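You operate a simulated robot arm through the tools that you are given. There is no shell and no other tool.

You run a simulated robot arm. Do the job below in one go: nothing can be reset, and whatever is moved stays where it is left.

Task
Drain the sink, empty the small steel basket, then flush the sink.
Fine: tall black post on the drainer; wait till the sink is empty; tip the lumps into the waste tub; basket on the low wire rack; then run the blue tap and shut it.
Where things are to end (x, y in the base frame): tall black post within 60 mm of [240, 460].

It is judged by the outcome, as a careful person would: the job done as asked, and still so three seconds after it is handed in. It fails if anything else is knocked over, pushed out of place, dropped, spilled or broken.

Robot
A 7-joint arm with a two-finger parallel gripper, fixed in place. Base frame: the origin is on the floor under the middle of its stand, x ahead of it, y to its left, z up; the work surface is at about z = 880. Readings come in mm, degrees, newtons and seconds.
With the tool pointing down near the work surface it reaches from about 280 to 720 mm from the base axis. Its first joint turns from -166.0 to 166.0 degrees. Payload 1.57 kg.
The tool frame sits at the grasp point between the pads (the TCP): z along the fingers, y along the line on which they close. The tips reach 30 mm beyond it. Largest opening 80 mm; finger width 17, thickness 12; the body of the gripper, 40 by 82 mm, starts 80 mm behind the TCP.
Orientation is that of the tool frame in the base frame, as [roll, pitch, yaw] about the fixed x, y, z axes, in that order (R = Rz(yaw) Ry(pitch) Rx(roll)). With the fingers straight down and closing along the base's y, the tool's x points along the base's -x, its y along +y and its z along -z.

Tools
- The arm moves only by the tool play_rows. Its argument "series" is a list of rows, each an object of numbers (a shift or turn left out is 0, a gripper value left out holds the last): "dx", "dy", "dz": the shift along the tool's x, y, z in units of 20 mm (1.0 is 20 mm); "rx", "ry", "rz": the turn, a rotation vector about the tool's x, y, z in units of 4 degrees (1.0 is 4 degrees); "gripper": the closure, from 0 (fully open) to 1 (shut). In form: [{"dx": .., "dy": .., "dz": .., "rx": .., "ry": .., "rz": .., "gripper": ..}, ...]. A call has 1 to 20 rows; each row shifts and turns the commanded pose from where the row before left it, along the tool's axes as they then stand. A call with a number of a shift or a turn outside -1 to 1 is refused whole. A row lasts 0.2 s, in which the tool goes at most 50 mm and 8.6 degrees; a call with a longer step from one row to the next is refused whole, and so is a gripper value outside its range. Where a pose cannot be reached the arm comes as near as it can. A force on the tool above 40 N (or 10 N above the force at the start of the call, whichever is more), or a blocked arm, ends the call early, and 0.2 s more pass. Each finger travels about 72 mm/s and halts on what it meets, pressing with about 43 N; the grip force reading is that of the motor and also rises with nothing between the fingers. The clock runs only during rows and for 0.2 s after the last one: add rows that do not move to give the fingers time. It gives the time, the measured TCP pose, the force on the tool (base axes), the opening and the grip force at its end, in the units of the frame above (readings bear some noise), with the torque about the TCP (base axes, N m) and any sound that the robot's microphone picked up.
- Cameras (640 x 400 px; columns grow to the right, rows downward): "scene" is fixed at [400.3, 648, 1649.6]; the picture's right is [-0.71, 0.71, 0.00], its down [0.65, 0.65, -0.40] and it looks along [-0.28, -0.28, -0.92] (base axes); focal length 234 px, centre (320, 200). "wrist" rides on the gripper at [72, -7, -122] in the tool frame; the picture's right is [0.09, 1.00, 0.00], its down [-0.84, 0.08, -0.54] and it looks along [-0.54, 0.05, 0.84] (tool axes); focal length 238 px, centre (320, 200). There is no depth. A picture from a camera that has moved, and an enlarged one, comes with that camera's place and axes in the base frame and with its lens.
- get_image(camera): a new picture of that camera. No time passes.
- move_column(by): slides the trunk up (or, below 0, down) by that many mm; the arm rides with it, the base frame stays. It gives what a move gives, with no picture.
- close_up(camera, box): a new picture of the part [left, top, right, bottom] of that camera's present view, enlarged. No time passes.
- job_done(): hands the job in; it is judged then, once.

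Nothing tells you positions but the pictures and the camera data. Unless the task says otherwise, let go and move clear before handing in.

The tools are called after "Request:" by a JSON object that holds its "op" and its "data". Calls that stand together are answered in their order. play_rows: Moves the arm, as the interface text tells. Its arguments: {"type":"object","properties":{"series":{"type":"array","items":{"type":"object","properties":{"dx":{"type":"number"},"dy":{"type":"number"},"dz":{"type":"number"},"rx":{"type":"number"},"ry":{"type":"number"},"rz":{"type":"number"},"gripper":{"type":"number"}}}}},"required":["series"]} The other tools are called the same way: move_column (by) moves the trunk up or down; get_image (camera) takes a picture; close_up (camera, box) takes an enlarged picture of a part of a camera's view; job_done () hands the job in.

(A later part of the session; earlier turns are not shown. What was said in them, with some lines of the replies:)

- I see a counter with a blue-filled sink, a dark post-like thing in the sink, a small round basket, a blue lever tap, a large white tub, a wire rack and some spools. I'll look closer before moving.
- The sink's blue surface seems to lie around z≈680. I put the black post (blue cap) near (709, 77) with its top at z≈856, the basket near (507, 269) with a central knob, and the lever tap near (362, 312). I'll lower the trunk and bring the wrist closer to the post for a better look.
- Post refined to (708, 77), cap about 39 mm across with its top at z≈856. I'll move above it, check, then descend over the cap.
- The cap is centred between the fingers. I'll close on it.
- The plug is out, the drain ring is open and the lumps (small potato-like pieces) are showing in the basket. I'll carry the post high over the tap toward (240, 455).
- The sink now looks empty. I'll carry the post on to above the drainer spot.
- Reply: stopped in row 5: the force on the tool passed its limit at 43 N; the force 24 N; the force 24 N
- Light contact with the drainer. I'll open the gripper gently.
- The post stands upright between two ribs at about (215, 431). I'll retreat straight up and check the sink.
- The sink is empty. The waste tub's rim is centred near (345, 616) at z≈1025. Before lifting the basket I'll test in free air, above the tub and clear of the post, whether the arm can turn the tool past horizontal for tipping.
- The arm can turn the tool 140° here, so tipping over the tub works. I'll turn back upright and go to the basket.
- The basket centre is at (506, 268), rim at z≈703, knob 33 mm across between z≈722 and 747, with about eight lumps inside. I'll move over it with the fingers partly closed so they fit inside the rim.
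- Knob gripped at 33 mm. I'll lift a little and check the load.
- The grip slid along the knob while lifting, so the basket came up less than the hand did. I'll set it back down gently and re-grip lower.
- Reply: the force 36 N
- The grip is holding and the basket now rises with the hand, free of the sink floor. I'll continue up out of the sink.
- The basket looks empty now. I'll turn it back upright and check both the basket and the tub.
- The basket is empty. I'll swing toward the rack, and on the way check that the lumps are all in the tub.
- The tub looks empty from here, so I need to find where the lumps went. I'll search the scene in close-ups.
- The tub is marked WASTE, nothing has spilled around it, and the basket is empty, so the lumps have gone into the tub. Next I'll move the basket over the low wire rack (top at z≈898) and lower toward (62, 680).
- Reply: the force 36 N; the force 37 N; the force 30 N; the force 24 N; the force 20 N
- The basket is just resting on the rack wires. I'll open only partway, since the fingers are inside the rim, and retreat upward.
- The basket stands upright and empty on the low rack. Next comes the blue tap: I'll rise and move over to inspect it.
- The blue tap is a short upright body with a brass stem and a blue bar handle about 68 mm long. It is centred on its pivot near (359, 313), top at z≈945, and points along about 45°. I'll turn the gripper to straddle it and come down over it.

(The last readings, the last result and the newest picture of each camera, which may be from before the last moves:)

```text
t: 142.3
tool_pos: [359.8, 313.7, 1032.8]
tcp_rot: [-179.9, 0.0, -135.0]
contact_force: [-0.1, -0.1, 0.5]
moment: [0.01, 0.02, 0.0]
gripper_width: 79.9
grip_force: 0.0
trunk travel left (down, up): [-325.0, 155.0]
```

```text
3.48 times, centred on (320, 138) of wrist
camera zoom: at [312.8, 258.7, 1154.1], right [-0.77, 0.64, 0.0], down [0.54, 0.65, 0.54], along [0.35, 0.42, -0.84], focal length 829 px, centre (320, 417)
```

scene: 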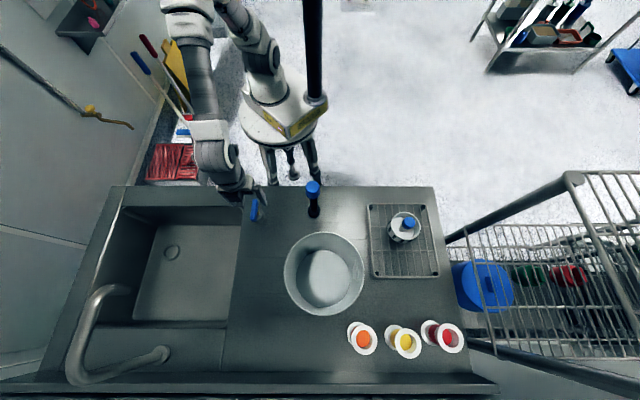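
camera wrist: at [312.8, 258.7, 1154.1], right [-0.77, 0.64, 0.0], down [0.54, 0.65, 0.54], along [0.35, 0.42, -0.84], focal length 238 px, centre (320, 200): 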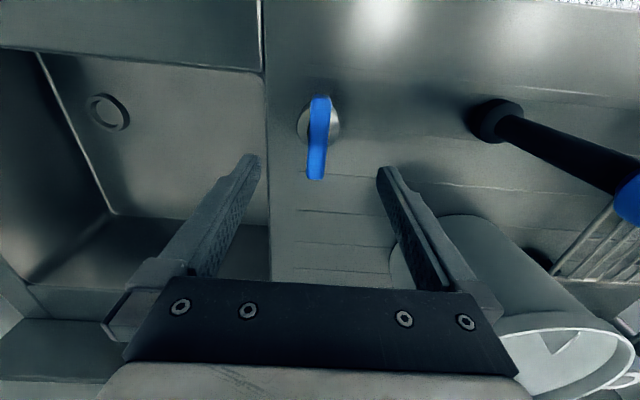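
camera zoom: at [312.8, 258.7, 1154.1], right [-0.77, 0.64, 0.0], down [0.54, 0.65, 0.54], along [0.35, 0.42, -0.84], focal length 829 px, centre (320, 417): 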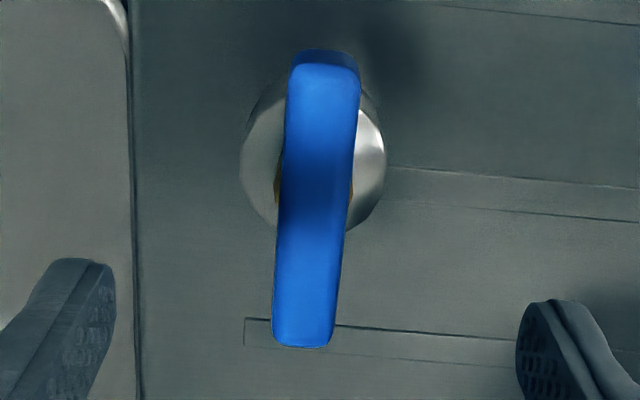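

Request:
{"op": "play_rows", "data": {"series": [{"dz": 0.6, "gripper": 0.4}, {"dz": 0.6}, {"dz": 0.6}, {"dz": 0.5}, {}]}}

Request:
{"op": "get_image", "data": {"camera": "wrist"}}

Request:
{"op": "close_up", "data": {"camera": "scene", "box": [220, 170, 290, 230]}}

```text
t: 143.6
tool_pos: [360.7, 313.9, 985.8]
tcp_rot: [-179.9, 0.1, -135.0]
contact_force: [0.8, 0.2, 0.2]
moment: [0.03, 0.02, -0.02]
gripper_width: 48.0
grip_force: 0.0
trunk travel left (down, up): [-325.0, 155.0]
```

```text
taken
camera wrist: at [313.3, 259.1, 1106.8], right [-0.77, 0.64, 0.0], down [0.54, 0.65, 0.54], along [0.35, 0.42, -0.84], focal length 238 px, centre (320, 200)
```

wrist: 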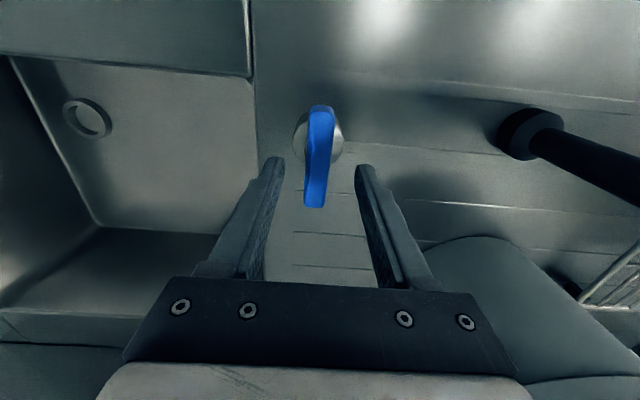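

```text
6.67 times, centred on (255, 200) of scene
camera zoom: at [400.3, 648.0, 1649.6], right [-0.71, 0.71, 0.0], down [0.65, 0.65, -0.4], along [-0.28, -0.28, -0.92], focal length 1561 px, centre (753, 200)
```

zoom: 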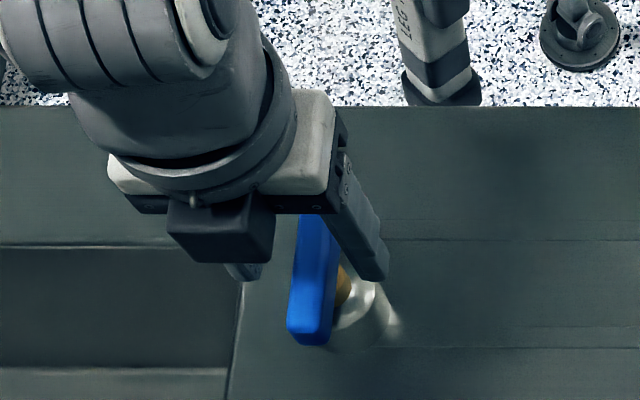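

Request:
{"op": "play_rows", "data": {"series": [{"dz": 0.35}, {"dz": 0.35}, {"dz": 0.35}, {"dz": 0.35}, {}]}}

Request:
{"op": "get_image", "data": {"camera": "wrist"}}

Request:
{"op": "close_up", "data": {"camera": "scene", "box": [220, 170, 290, 230]}}

```text
t: 144.8
tool_pos: [360.5, 313.6, 958.7]
tcp_rot: [-179.7, -0.1, -135.0]
contact_force: [-1.3, 0.0, -0.1]
moment: [-0.02, 0.01, 0.0]
gripper_width: 48.1
grip_force: 0.0
trunk travel left (down, up): [-325.0, 155.0]
```

```text
taken
camera wrist: at [312.5, 258.5, 1079.7], right [-0.77, 0.64, 0.0], down [0.54, 0.65, 0.54], along [0.35, 0.42, -0.84], focal length 238 px, centre (320, 200)
```

wrist: 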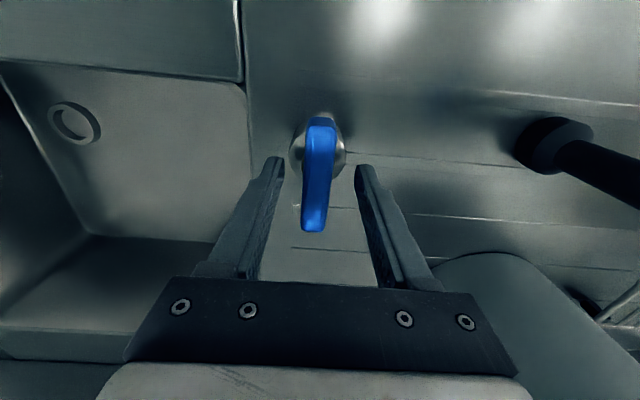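

```text
6.67 times, centred on (255, 200) of scene
camera zoom: at [400.3, 648.0, 1649.6], right [-0.71, 0.71, 0.0], down [0.65, 0.65, -0.4], along [-0.28, -0.28, -0.92], focal length 1561 px, centre (753, 200)
```

zoom: 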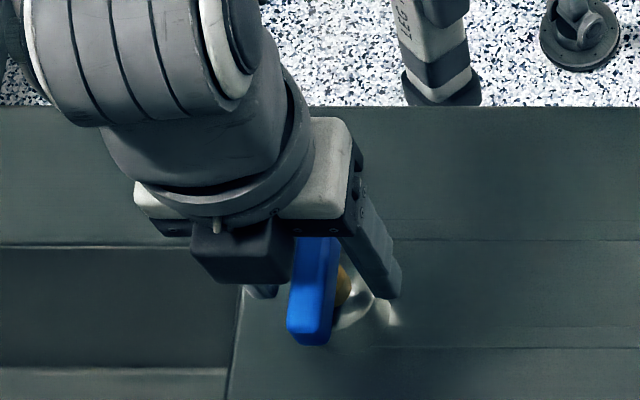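

Request:
{"op": "play_rows", "data": {"series": [{"gripper": 0.6}, {"gripper": 0.7}, {"gripper": 0.8}, {"gripper": 1}, {"gripper": 1}, {"gripper": 1}]}}

Request:
{"op": "get_image", "data": {"camera": "wrist"}}

```text
t: 146.2
tool_pos: [361.1, 312.3, 958.3]
tcp_rot: [180.0, 0.0, -135.0]
contact_force: [10.2, -11.5, -1.0]
moment: [-0.3, -0.42, 0.07]
gripper_width: 17.5
grip_force: 31.9
trunk travel left (down, up): [-325.0, 155.0]
```

```text
taken
camera wrist: at [313.9, 257.1, 1079.8], right [-0.77, 0.64, 0.0], down [0.54, 0.65, 0.54], along [0.35, 0.42, -0.84], focal length 238 px, centre (320, 200)
```

wrist: 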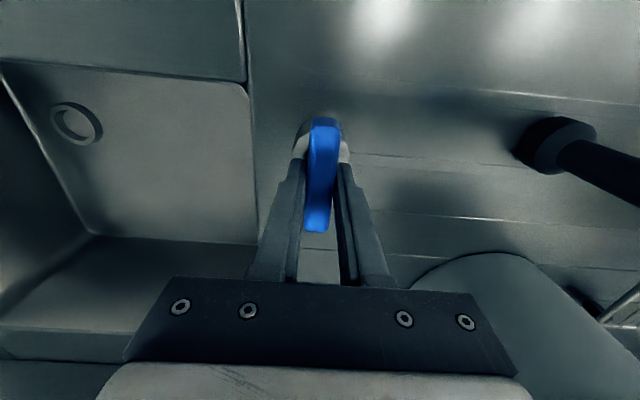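

Request:
{"op": "play_rows", "data": {"series": [{"dy": -0.08}, {}, {}]}}

```text
t: 146.9
tool_pos: [361.3, 311.3, 958.9]
tcp_rot: [-180.0, 0.0, -135.1]
contact_force: [5.8, -10.3, 0.5]
moment: [0.08, -0.39, 0.03]
gripper_width: 16.9
grip_force: 31.8
trunk travel left (down, up): [-325.0, 155.0]
```

Request:
{"op": "play_rows", "data": {"series": [{"dy": -0.08}, {}, {}]}}

```text
t: 147.8
tool_pos: [361.4, 312.1, 958.9]
tcp_rot: [179.9, -0.1, -134.9]
contact_force: [-2.6, -2.7, 1.3]
moment: [0.01, 0.26, -0.04]
gripper_width: 17.2
grip_force: 32.3
trunk travel left (down, up): [-325.0, 155.0]
```

The handle is gripped and centred with low side load. I'll try a small turn counter-clockwise and watch the torque.

Request:
{"op": "play_rows", "data": {"series": [{"rz": -0.5}, {"rz": -0.5}, {}]}}

Request:
{"op": "play_rows", "data": {"series": [{"rz": -0.5}, {"rz": -0.5}, {}]}}

Request:
{"op": "close_up", "data": {"camera": "scene", "box": [220, 170, 290, 230]}}

```text
t: 148.6
tool_pos: [362.0, 312.0, 959.3]
tcp_rot: [179.9, 0.1, -130.8]
contact_force: [-5.5, -0.2, 4.2]
moment: [0.23, 0.82, -0.7]
gripper_width: 17.5
grip_force: 31.8
trunk travel left (down, up): [-325.0, 155.0]
```

```text
t: 149.3
tool_pos: [362.1, 313.2, 958.2]
tcp_rot: [-179.8, 0.1, -126.9]
contact_force: [-6.9, 6.7, -3.2]
moment: [0.86, -0.16, -0.89]
gripper_width: 18.9
grip_force: 32.7
trunk travel left (down, up): [-325.0, 155.0]
```

```text
6.67 times, centred on (255, 200) of scene
camera zoom: at [400.3, 648.0, 1649.6], right [-0.71, 0.71, 0.0], down [0.65, 0.65, -0.4], along [-0.28, -0.28, -0.92], focal length 1561 px, centre (753, 200)
```

zoom: 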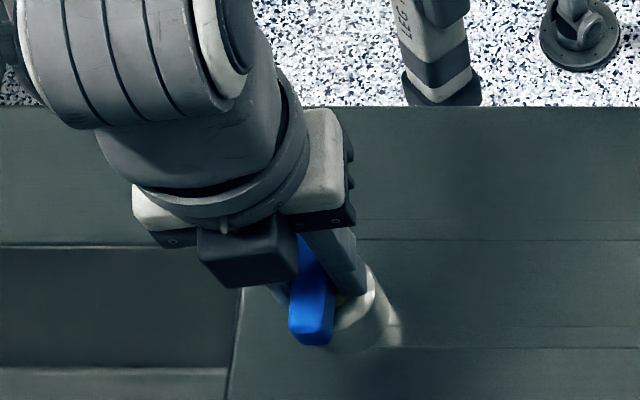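

Request:
{"op": "play_rows", "data": {"series": [{"rz": 0.5}, {"rz": 0.5}, {"rz": 0.5}, {"rz": 0.5}, {}]}}

Request:
{"op": "play_rows", "data": {"series": [{"rz": 0.5}, {"rz": 0.5}, {}]}}

Request:
{"op": "play_rows", "data": {"series": [{"rz": 0.5}, {"rz": 0.5}, {}]}}

Request:
{"op": "close_up", "data": {"camera": "scene", "box": [220, 170, 290, 230]}}

```text
t: 150.6
tool_pos: [360.9, 310.8, 958.9]
tcp_rot: [-179.9, 0.0, -134.8]
contact_force: [-11.1, 7.8, -3.2]
moment: [0.42, 0.01, -0.03]
gripper_width: 17.3
grip_force: 32.1
trunk travel left (down, up): [-325.0, 155.0]
```

```text
t: 151.3
tool_pos: [361.1, 312.7, 958.0]
tcp_rot: [-179.9, 0.0, -139.0]
contact_force: [-12.8, 7.2, -1.7]
moment: [0.17, 0.5, 0.03]
gripper_width: 17.3
grip_force: 32.3
trunk travel left (down, up): [-325.0, 155.0]
```

```text
t: 152.2
tool_pos: [360.7, 311.6, 958.8]
tcp_rot: [-180.0, 0.0, -142.9]
contact_force: [-11.8, 8.5, -1.7]
moment: [-0.28, 1.06, 0.0]
gripper_width: 17.1
grip_force: 32.3
trunk travel left (down, up): [-325.0, 155.0]
```

```text
6.67 times, centred on (255, 200) of scene
camera zoom: at [400.3, 648.0, 1649.6], right [-0.71, 0.71, 0.0], down [0.65, 0.65, -0.4], along [-0.28, -0.28, -0.92], focal length 1561 px, centre (753, 200)
```

zoom: 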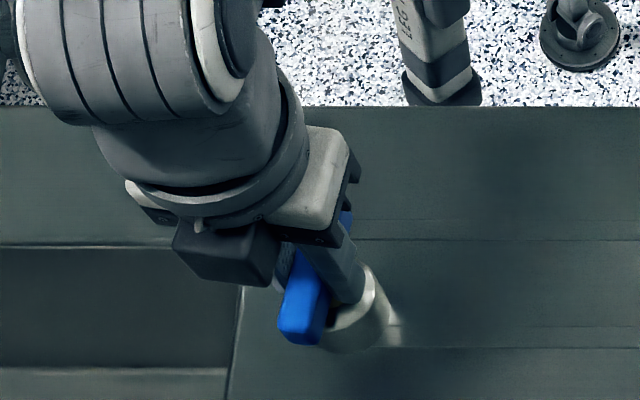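

Clockwise turns freely, so that is the opening direction. I'll ease the side load and keep turning.

Request:
{"op": "play_rows", "data": {"series": [{"dx": 0.02, "dy": 0.08}, {"rz": 0.7}, {"rz": 0.7}, {"rz": 0.7}, {"rz": 0.7}, {}]}}

Request:
{"op": "play_rows", "data": {"series": [{"rz": 0.7}, {"rz": 0.7}, {"rz": 0.7}, {"rz": 0.7}, {}]}}

```text
t: 153.6
tool_pos: [362.7, 310.7, 958.1]
tcp_rot: [-180.0, 0.1, -154.4]
contact_force: [-3.4, -7.4, -8.3]
moment: [0.0, -0.49, 0.01]
gripper_width: 17.3
grip_force: 31.6
trunk travel left (down, up): [-325.0, 155.0]
```

```text
t: 154.8
tool_pos: [362.2, 311.4, 958.4]
tcp_rot: [-179.8, 0.0, -165.4]
contact_force: [3.2, -13.5, -6.2]
moment: [-0.63, 0.64, 0.01]
gripper_width: 17.2
grip_force: 31.6
trunk travel left (down, up): [-325.0, 155.0]
```

Request:
{"op": "play_rows", "data": {"series": [{"dy": -0.07}, {"rz": 0.7}, {"rz": 0.7}, {"rz": 0.7}, {"rz": 0.7}, {}]}}

Request:
{"op": "play_rows", "data": {"series": [{"rz": 0.7}, {"rz": 0.7}, {"rz": 0.7}, {"rz": 0.7}, {}]}}

Request:
{"op": "get_image", "data": {"camera": "scene"}}

```text
t: 156.2
tool_pos: [361.9, 311.3, 959.4]
tcp_rot: [179.9, 0.2, -176.6]
contact_force: [5.9, -7.2, -11.4]
moment: [-0.25, 0.02, 0.0]
gripper_width: 17.1
grip_force: 32.5
trunk travel left (down, up): [-325.0, 155.0]
```

```text
t: 157.3
tool_pos: [362.9, 309.3, 959.1]
tcp_rot: [-179.9, 0.0, 172.1]
contact_force: [5.9, -11.7, -10.3]
moment: [-0.44, -0.62, 0.01]
gripper_width: 17.4
grip_force: 32.2
trunk travel left (down, up): [-325.0, 155.0]
```

```text
taken
```

scene: 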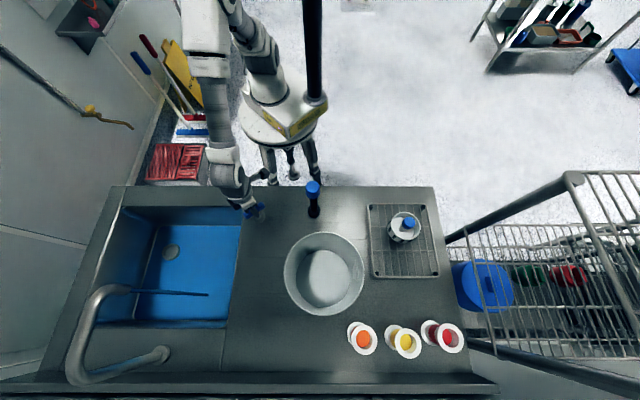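

The water is running from the spout into the sink and out through the open drain. I'll open it a bit further, let it run a few seconds and watch the level.

Request:
{"op": "play_rows", "data": {"series": [{"dx": -0.03, "dy": -0.06, "dz": 0.04}, {"rz": 0.7}, {"rz": 0.7}, {"rz": 0.7}, {"rz": 0.7}, {}]}}

Request:
{"op": "close_up", "data": {"camera": "scene", "box": [60, 180, 280, 400]}}

```text
t: 158.8
tool_pos: [362.1, 309.7, 957.7]
tcp_rot: [179.9, 0.1, 161.0]
contact_force: [-0.9, -5.3, 3.7]
moment: [0.03, 0.45, -0.02]
gripper_width: 17.0
grip_force: 32.1
trunk travel left (down, up): [-325.0, 155.0]
```

```text
1.82 times, centred on (170, 290) of scene
camera zoom: at [400.3, 648.0, 1649.6], right [-0.71, 0.71, 0.0], down [0.65, 0.65, -0.4], along [-0.28, -0.28, -0.92], focal length 426 px, centre (593, 36)
```

zoom: 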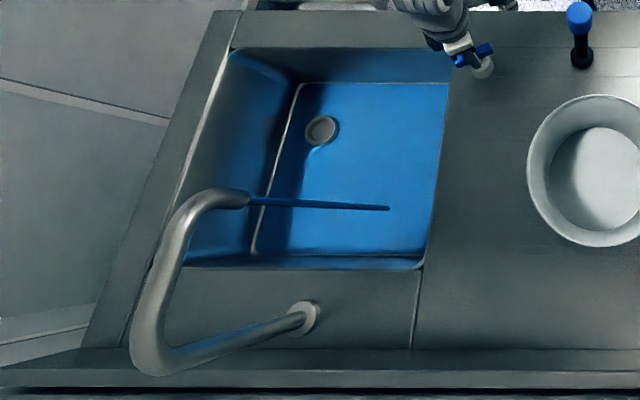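

Request:
{"op": "play_rows", "data": {"series": [{"rz": 0.7}, {"rz": 0.7}, {"rz": 0.7}, {"rz": 0.7}, {"rz": 0.7}, {}]}}

Request:
{"op": "close_up", "data": {"camera": "scene", "box": [60, 180, 280, 400]}}

```text
t: 160.2
tool_pos: [361.3, 309.0, 958.9]
tcp_rot: [180.0, 0.1, 147.0]
contact_force: [-5.3, -6.4, 12.6]
moment: [-0.28, 0.14, 0.01]
gripper_width: 17.2
grip_force: 32.2
trunk travel left (down, up): [-325.0, 155.0]
```

```text
1.82 times, centred on (170, 290) of scene
camera zoom: at [400.3, 648.0, 1649.6], right [-0.71, 0.71, 0.0], down [0.65, 0.65, -0.4], along [-0.28, -0.28, -0.92], focal length 426 px, centre (593, 36)
```

zoom: 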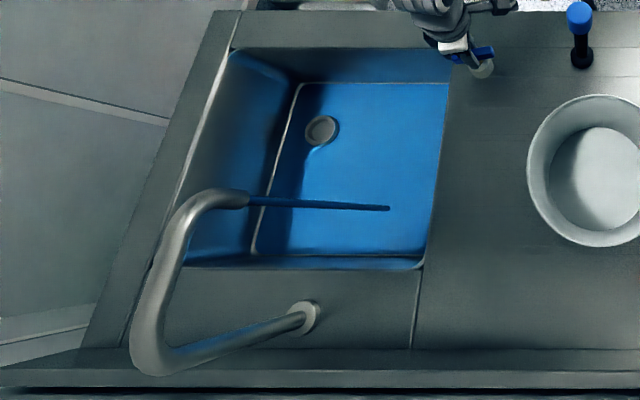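

Request:
{"op": "play_rows", "data": {"series": [{"dz": -0.05}, {}, {}, {}, {}, {}, {}, {}, {}, {}, {}, {}, {}, {}, {}]}}

Request:
{"op": "close_up", "data": {"camera": "scene", "box": [60, 180, 280, 400]}}

```text
t: 163.3
tool_pos: [361.4, 307.3, 958.3]
tcp_rot: [180.0, 0.1, 147.0]
contact_force: [-6.1, -12.7, -8.3]
moment: [-0.42, -0.01, 0.02]
gripper_width: 16.9
grip_force: 32.0
trunk travel left (down, up): [-325.0, 155.0]
```

```text
1.82 times, centred on (170, 290) of scene
camera zoom: at [400.3, 648.0, 1649.6], right [-0.71, 0.71, 0.0], down [0.65, 0.65, -0.4], along [-0.28, -0.28, -0.92], focal length 426 px, centre (593, 36)
```

zoom: 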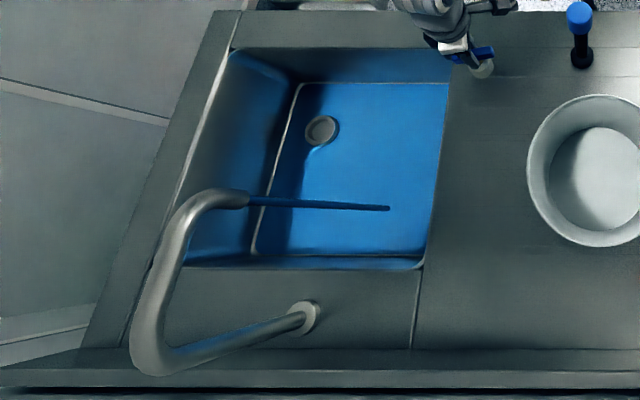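

The flush has run several seconds and drains properly. I'll turn the tap back counter-clockwise to shut it.

Request:
{"op": "play_rows", "data": {"series": [{"dy": -0.06, "dz": 0.02}, {"rz": -0.7}, {"rz": -0.7}, {"rz": -0.7}, {"rz": -0.7}, {"rz": -0.7}, {}]}}

Request:
{"op": "play_rows", "data": {"series": [{"rz": -0.7}, {"rz": -0.7}, {"rz": -0.7}, {"rz": -0.7}, {}]}}

```text
t: 164.9
tool_pos: [362.3, 311.0, 958.5]
tcp_rot: [179.9, 0.2, 161.1]
contact_force: [-0.9, 0.5, -3.9]
moment: [0.14, 0.15, 0.0]
gripper_width: 17.1
grip_force: 32.1
trunk travel left (down, up): [-325.0, 155.0]
```

```text
t: 166.2
tool_pos: [361.1, 309.3, 960.0]
tcp_rot: [179.9, 0.2, 172.3]
contact_force: [6.9, 10.9, 2.3]
moment: [0.49, 0.2, -0.06]
gripper_width: 17.3
grip_force: 32.4
trunk travel left (down, up): [-325.0, 155.0]
```

Request:
{"op": "play_rows", "data": {"series": [{"dx": -0.02, "dy": 0.06}, {"rz": -0.7}, {"rz": -0.7}, {"rz": -0.7}, {"rz": -0.7}, {}]}}

Request:
{"op": "play_rows", "data": {"series": [{"rz": -0.7}, {"rz": -0.7}, {"rz": -0.7}, {"rz": -0.7}, {}]}}

```text
t: 167.6
tool_pos: [361.2, 311.2, 958.6]
tcp_rot: [-180.0, 0.2, -176.6]
contact_force: [10.0, 8.0, 9.9]
moment: [0.19, 0.31, 0.01]
gripper_width: 17.3
grip_force: 32.3
trunk travel left (down, up): [-325.0, 155.0]
```

```text
t: 168.8
tool_pos: [361.6, 310.5, 958.9]
tcp_rot: [179.9, 0.1, -165.4]
contact_force: [7.9, 9.4, 10.7]
moment: [0.48, -1.0, -0.02]
gripper_width: 17.1
grip_force: 32.4
trunk travel left (down, up): [-325.0, 155.0]
```

Request:
{"op": "play_rows", "data": {"series": [{"dx": -0.04, "dy": 0.03, "dz": -0.03}, {"rz": -0.7}, {"rz": -0.7}, {"rz": -0.7}, {"rz": -0.7}, {}]}}

Request:
{"op": "play_rows", "data": {"series": [{"rz": -0.7}, {"rz": -0.7}, {"rz": -0.7}, {"rz": -0.7}, {}]}}

Request:
{"op": "close_up", "data": {"camera": "scene", "box": [60, 180, 280, 400]}}

```text
t: 170.2
tool_pos: [361.3, 311.8, 959.2]
tcp_rot: [-179.8, -0.1, -154.0]
contact_force: [-3.3, 4.7, 3.2]
moment: [0.44, -0.51, 0.0]
gripper_width: 17.2
grip_force: 32.3
trunk travel left (down, up): [-325.0, 155.0]
```

```text
t: 171.3
tool_pos: [362.1, 312.2, 958.8]
tcp_rot: [-180.0, -0.2, -142.9]
contact_force: [-8.0, 9.1, -3.3]
moment: [0.06, 0.47, 0.01]
gripper_width: 17.4
grip_force: 32.3
trunk travel left (down, up): [-325.0, 155.0]
```

```text
1.82 times, centred on (170, 290) of scene
camera zoom: at [400.3, 648.0, 1649.6], right [-0.71, 0.71, 0.0], down [0.65, 0.65, -0.4], along [-0.28, -0.28, -0.92], focal length 426 px, centre (593, 36)
```

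zoom: 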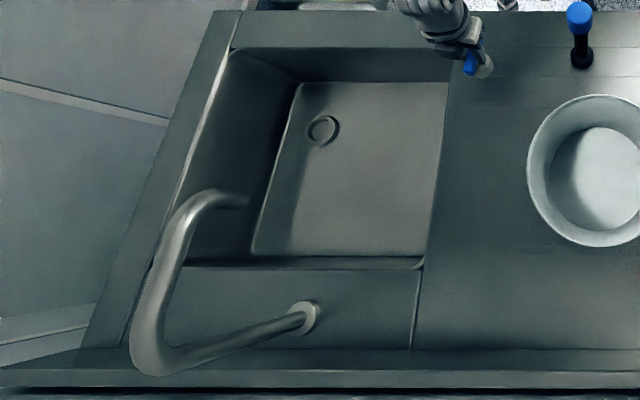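

Request:
{"op": "play_rows", "data": {"series": [{"dx": 0.0, "dy": 0.05}, {"rz": -0.5}, {"rz": -0.5}, {"rz": -0.5}, {"rz": -0.5}, {}]}}

Request:
{"op": "play_rows", "data": {"series": [{"rz": -0.25}, {"rz": -0.25}, {}]}}

Request:
{"op": "get_image", "data": {"camera": "wrist"}}

```text
t: 172.8
tool_pos: [361.1, 311.4, 958.7]
tcp_rot: [-180.0, 0.0, -134.9]
contact_force: [-6.0, 9.1, -7.3]
moment: [-0.16, 0.49, -0.04]
gripper_width: 17.2
grip_force: 32.3
trunk travel left (down, up): [-325.0, 155.0]
```

```text
t: 173.6
tool_pos: [361.6, 312.6, 958.9]
tcp_rot: [-179.9, 0.0, -133.0]
contact_force: [-7.3, 8.2, -6.8]
moment: [0.76, -0.04, -0.58]
gripper_width: 17.1
grip_force: 31.9
trunk travel left (down, up): [-325.0, 155.0]
```

```text
taken
camera wrist: at [316.0, 255.5, 1079.9], right [-0.79, 0.61, 0.0], down [0.51, 0.67, 0.54], along [0.33, 0.43, -0.84], focal length 238 px, centre (320, 200)
```

wrist: 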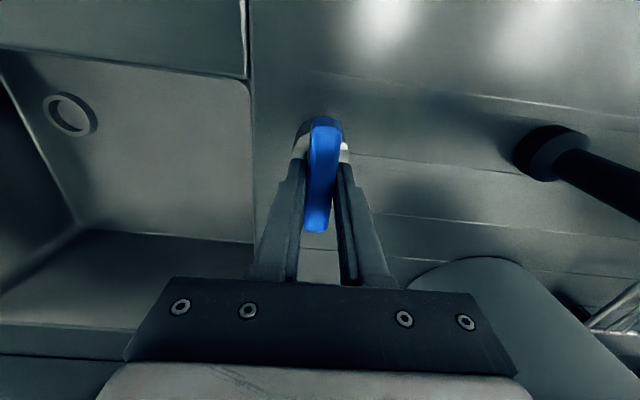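

The tap is back against its closed stop and the flow has ended. I'll ease off, release the handle and lift clear.

Request:
{"op": "play_rows", "data": {"series": [{"rz": 0.45, "dy": 0.05}, {}, {"gripper": 0.75}, {"gripper": 0.65}, {"gripper": 0.5}, {"gripper": 0.4}, {}]}}

Request:
{"op": "close_up", "data": {"camera": "scene", "box": [220, 170, 290, 230]}}

Request:
{"op": "get_image", "data": {"camera": "wrist"}}

```text
t: 175.2
tool_pos: [360.4, 312.4, 959.5]
tcp_rot: [180.0, 0.0, -134.8]
contact_force: [-0.3, 0.2, -0.4]
moment: [-0.03, 0.01, 0.0]
gripper_width: 47.8
grip_force: 0.1
trunk travel left (down, up): [-325.0, 155.0]
```

```text
6.67 times, centred on (255, 200) of scene
camera zoom: at [400.3, 648.0, 1649.6], right [-0.71, 0.71, 0.0], down [0.65, 0.65, -0.4], along [-0.28, -0.28, -0.92], focal length 1561 px, centre (753, 200)
```

zoom: 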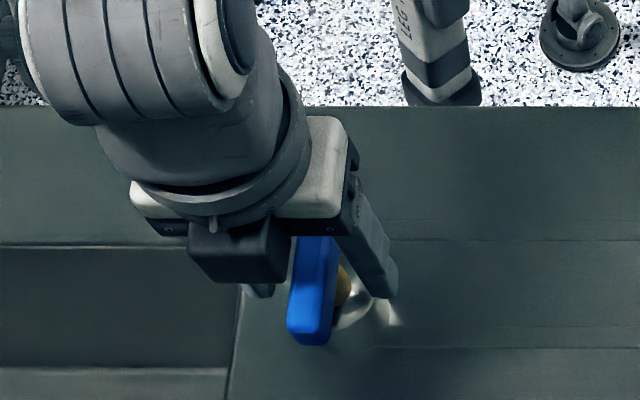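

```text
taken
camera wrist: at [313.7, 257.1, 1080.1], right [-0.77, 0.64, 0.0], down [0.53, 0.65, 0.54], along [0.35, 0.42, -0.84], focal length 238 px, centre (320, 200)
```

wrist: 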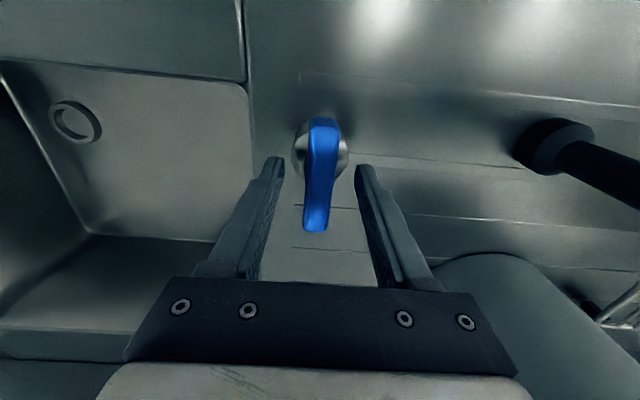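

Request:
{"op": "play_rows", "data": {"series": [{"dz": -0.4}, {"dz": -0.6}, {"dz": -1}, {"dz": -1}, {"dz": -1}, {"dz": -1}, {"dz": -1}, {"dz": -1}]}}

Request:
{"op": "move_column", "data": {"by": 150}}

Request:
{"op": "get_image", "data": {"camera": "scene"}}

Request:
{"op": "close_up", "data": {"camera": "scene", "box": [60, 180, 280, 400]}}

Request:
{"op": "close_up", "data": {"camera": "scene", "box": [230, 170, 450, 370]}}

Request:
{"op": "get_image", "data": {"camera": "wrist"}}

```text
t: 176.9
tool_pos: [360.5, 311.9, 1098.8]
tcp_rot: [-180.0, -0.1, -134.7]
contact_force: [-0.5, -0.1, 0.4]
moment: [0.0, -0.01, -0.03]
gripper_width: 48.1
grip_force: 0.1
trunk travel left (down, up): [-325.0, 155.0]
```

```text
t: 178.7
tool_pos: [360.2, 312.4, 1249.5]
tcp_rot: [-179.9, 0.0, -134.8]
contact_force: [-0.2, -0.8, 0.4]
moment: [-0.02, 0.03, 0.01]
gripper_width: 47.9
grip_force: 0.1
trunk travel left (down, up): [-475.0, 5.0]
```

```text
taken
```

scene: 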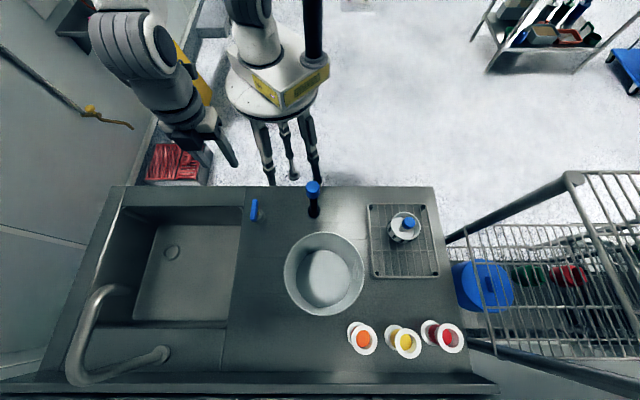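

```text
1.82 times, centred on (170, 290) of scene
camera zoom: at [400.3, 648.0, 1649.6], right [-0.71, 0.71, 0.0], down [0.65, 0.65, -0.4], along [-0.28, -0.28, -0.92], focal length 426 px, centre (593, 36)
```

zoom: 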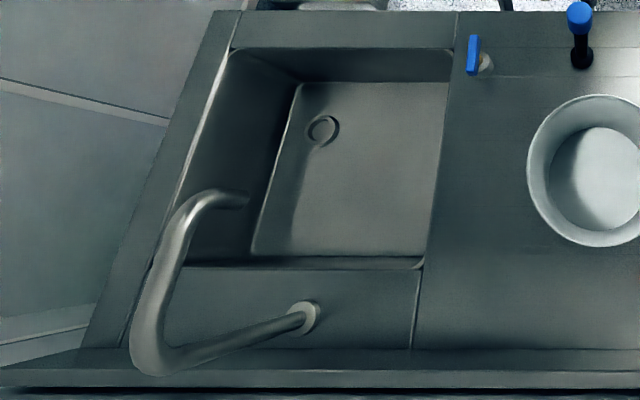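

```text
2.00 times, centred on (340, 270) of scene
camera zoom: at [400.3, 648.0, 1649.6], right [-0.71, 0.71, 0.0], down [0.65, 0.65, -0.4], along [-0.28, -0.28, -0.92], focal length 468 px, centre (280, 60)
```

zoom: 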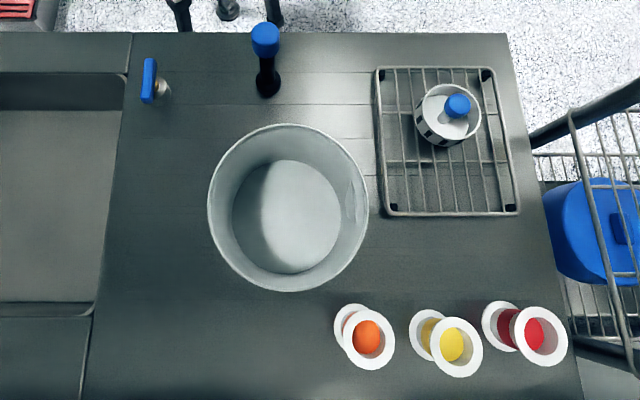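

```text
taken
camera wrist: at [313.7, 257.0, 1369.7], right [-0.77, 0.64, 0.0], down [0.53, 0.65, 0.54], along [0.35, 0.42, -0.84], focal length 238 px, centre (320, 200)
```

wrist: 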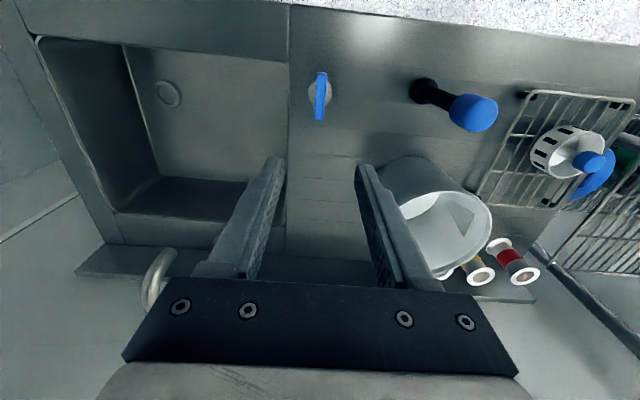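

Request:
{"op": "close_up", "data": {"camera": "wrist", "box": [370, 150, 510, 290]}}

Request:
{"op": "close_up", "data": {"camera": "scene", "box": [285, 235, 365, 315]}}

Request:
{"op": "close_up", "data": {"camera": "scene", "box": [370, 190, 450, 290]}}

```text
2.86 times, centred on (440, 220) of wrist
camera zoom: at [313.7, 257.0, 1369.7], right [-0.77, 0.64, 0.0], down [0.53, 0.65, 0.54], along [0.35, 0.42, -0.84], focal length 681 px, centre (-23, 143)
```

zoom: 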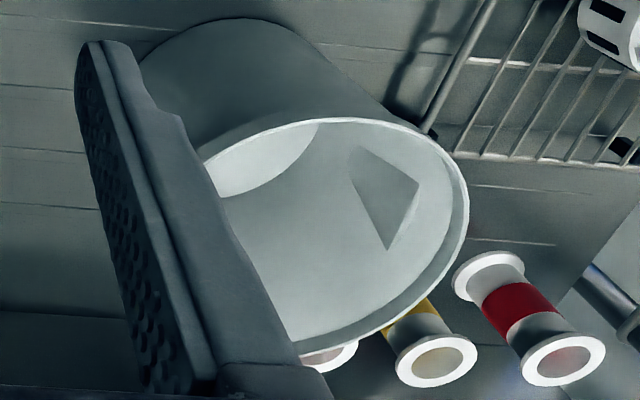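

```text
5.00 times, centred on (325, 275) of scene
camera zoom: at [400.3, 648.0, 1649.6], right [-0.71, 0.71, 0.0], down [0.65, 0.65, -0.4], along [-0.28, -0.28, -0.92], focal length 1170 px, centre (295, -175)
```

zoom: 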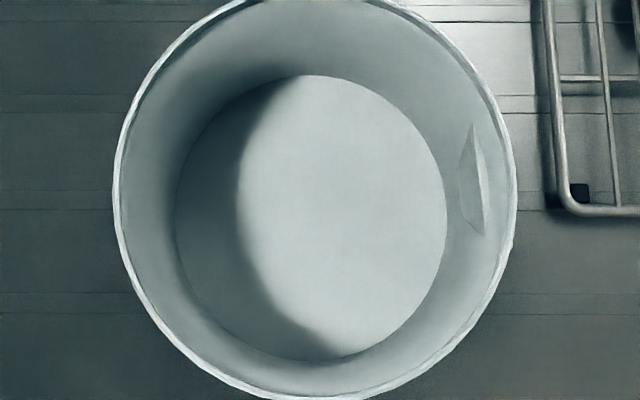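

```text
4.00 times, centred on (410, 240) of scene
camera zoom: at [400.3, 648.0, 1649.6], right [-0.71, 0.71, 0.0], down [0.65, 0.65, -0.4], along [-0.28, -0.28, -0.92], focal length 936 px, centre (-40, 40)
```

zoom: 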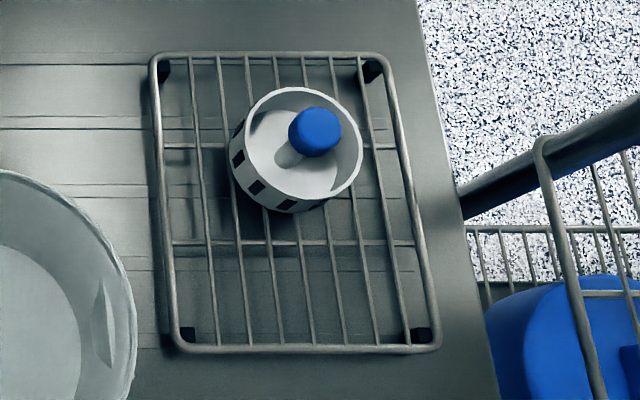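

The drain is open and the sink is empty. The post stands at about (215, 431), roughly 38 mm from the target spot. The emptied basket is upright on the low rack and the tap is shut at its stop. The lumps are out of the basket and none lie on the counter or in the sink. They don't show in the tub either, though I tipped them directly over it, so I take them to be in the waste. The arm is clear, so I'm handing in.

Request:
{"op": "job_done", "data": {}}

```text
The job is handed in.
```

I've handed the job in. Every step was carried out, but I never saw the lumps in the waste tub after tipping.

- **Post:** The tall black post stands upright on the drainer at about (215, 431), roughly 38 mm from your target and inside the 60 mm limit. I set it slightly off the spot so it sits flat between two ribs.
- **Sink:** It drained empty before I touched the basket, and it was empty again after the flush.
- **Lumps:** I tipped the basket past upside down directly over the tub marked WASTE, and it came back empty. I found no lumps on the counter, in the sink or on the parts of the floor I could see. None show in the tub either, so I assume the simulation removes them once they land.
- **Basket:** It is upright and empty on the low wire rack. My first lift slipped on its knob, so I set it back down in the sink and gripped it again; nothing spilled.
- **Tap:** I ran the blue tap for more than ten seconds, and the water drained away as it ran. I then turned it back to its closed stop; the flow had already ended.

The arm let go and moved clear, and nothing else looked moved or knocked over.
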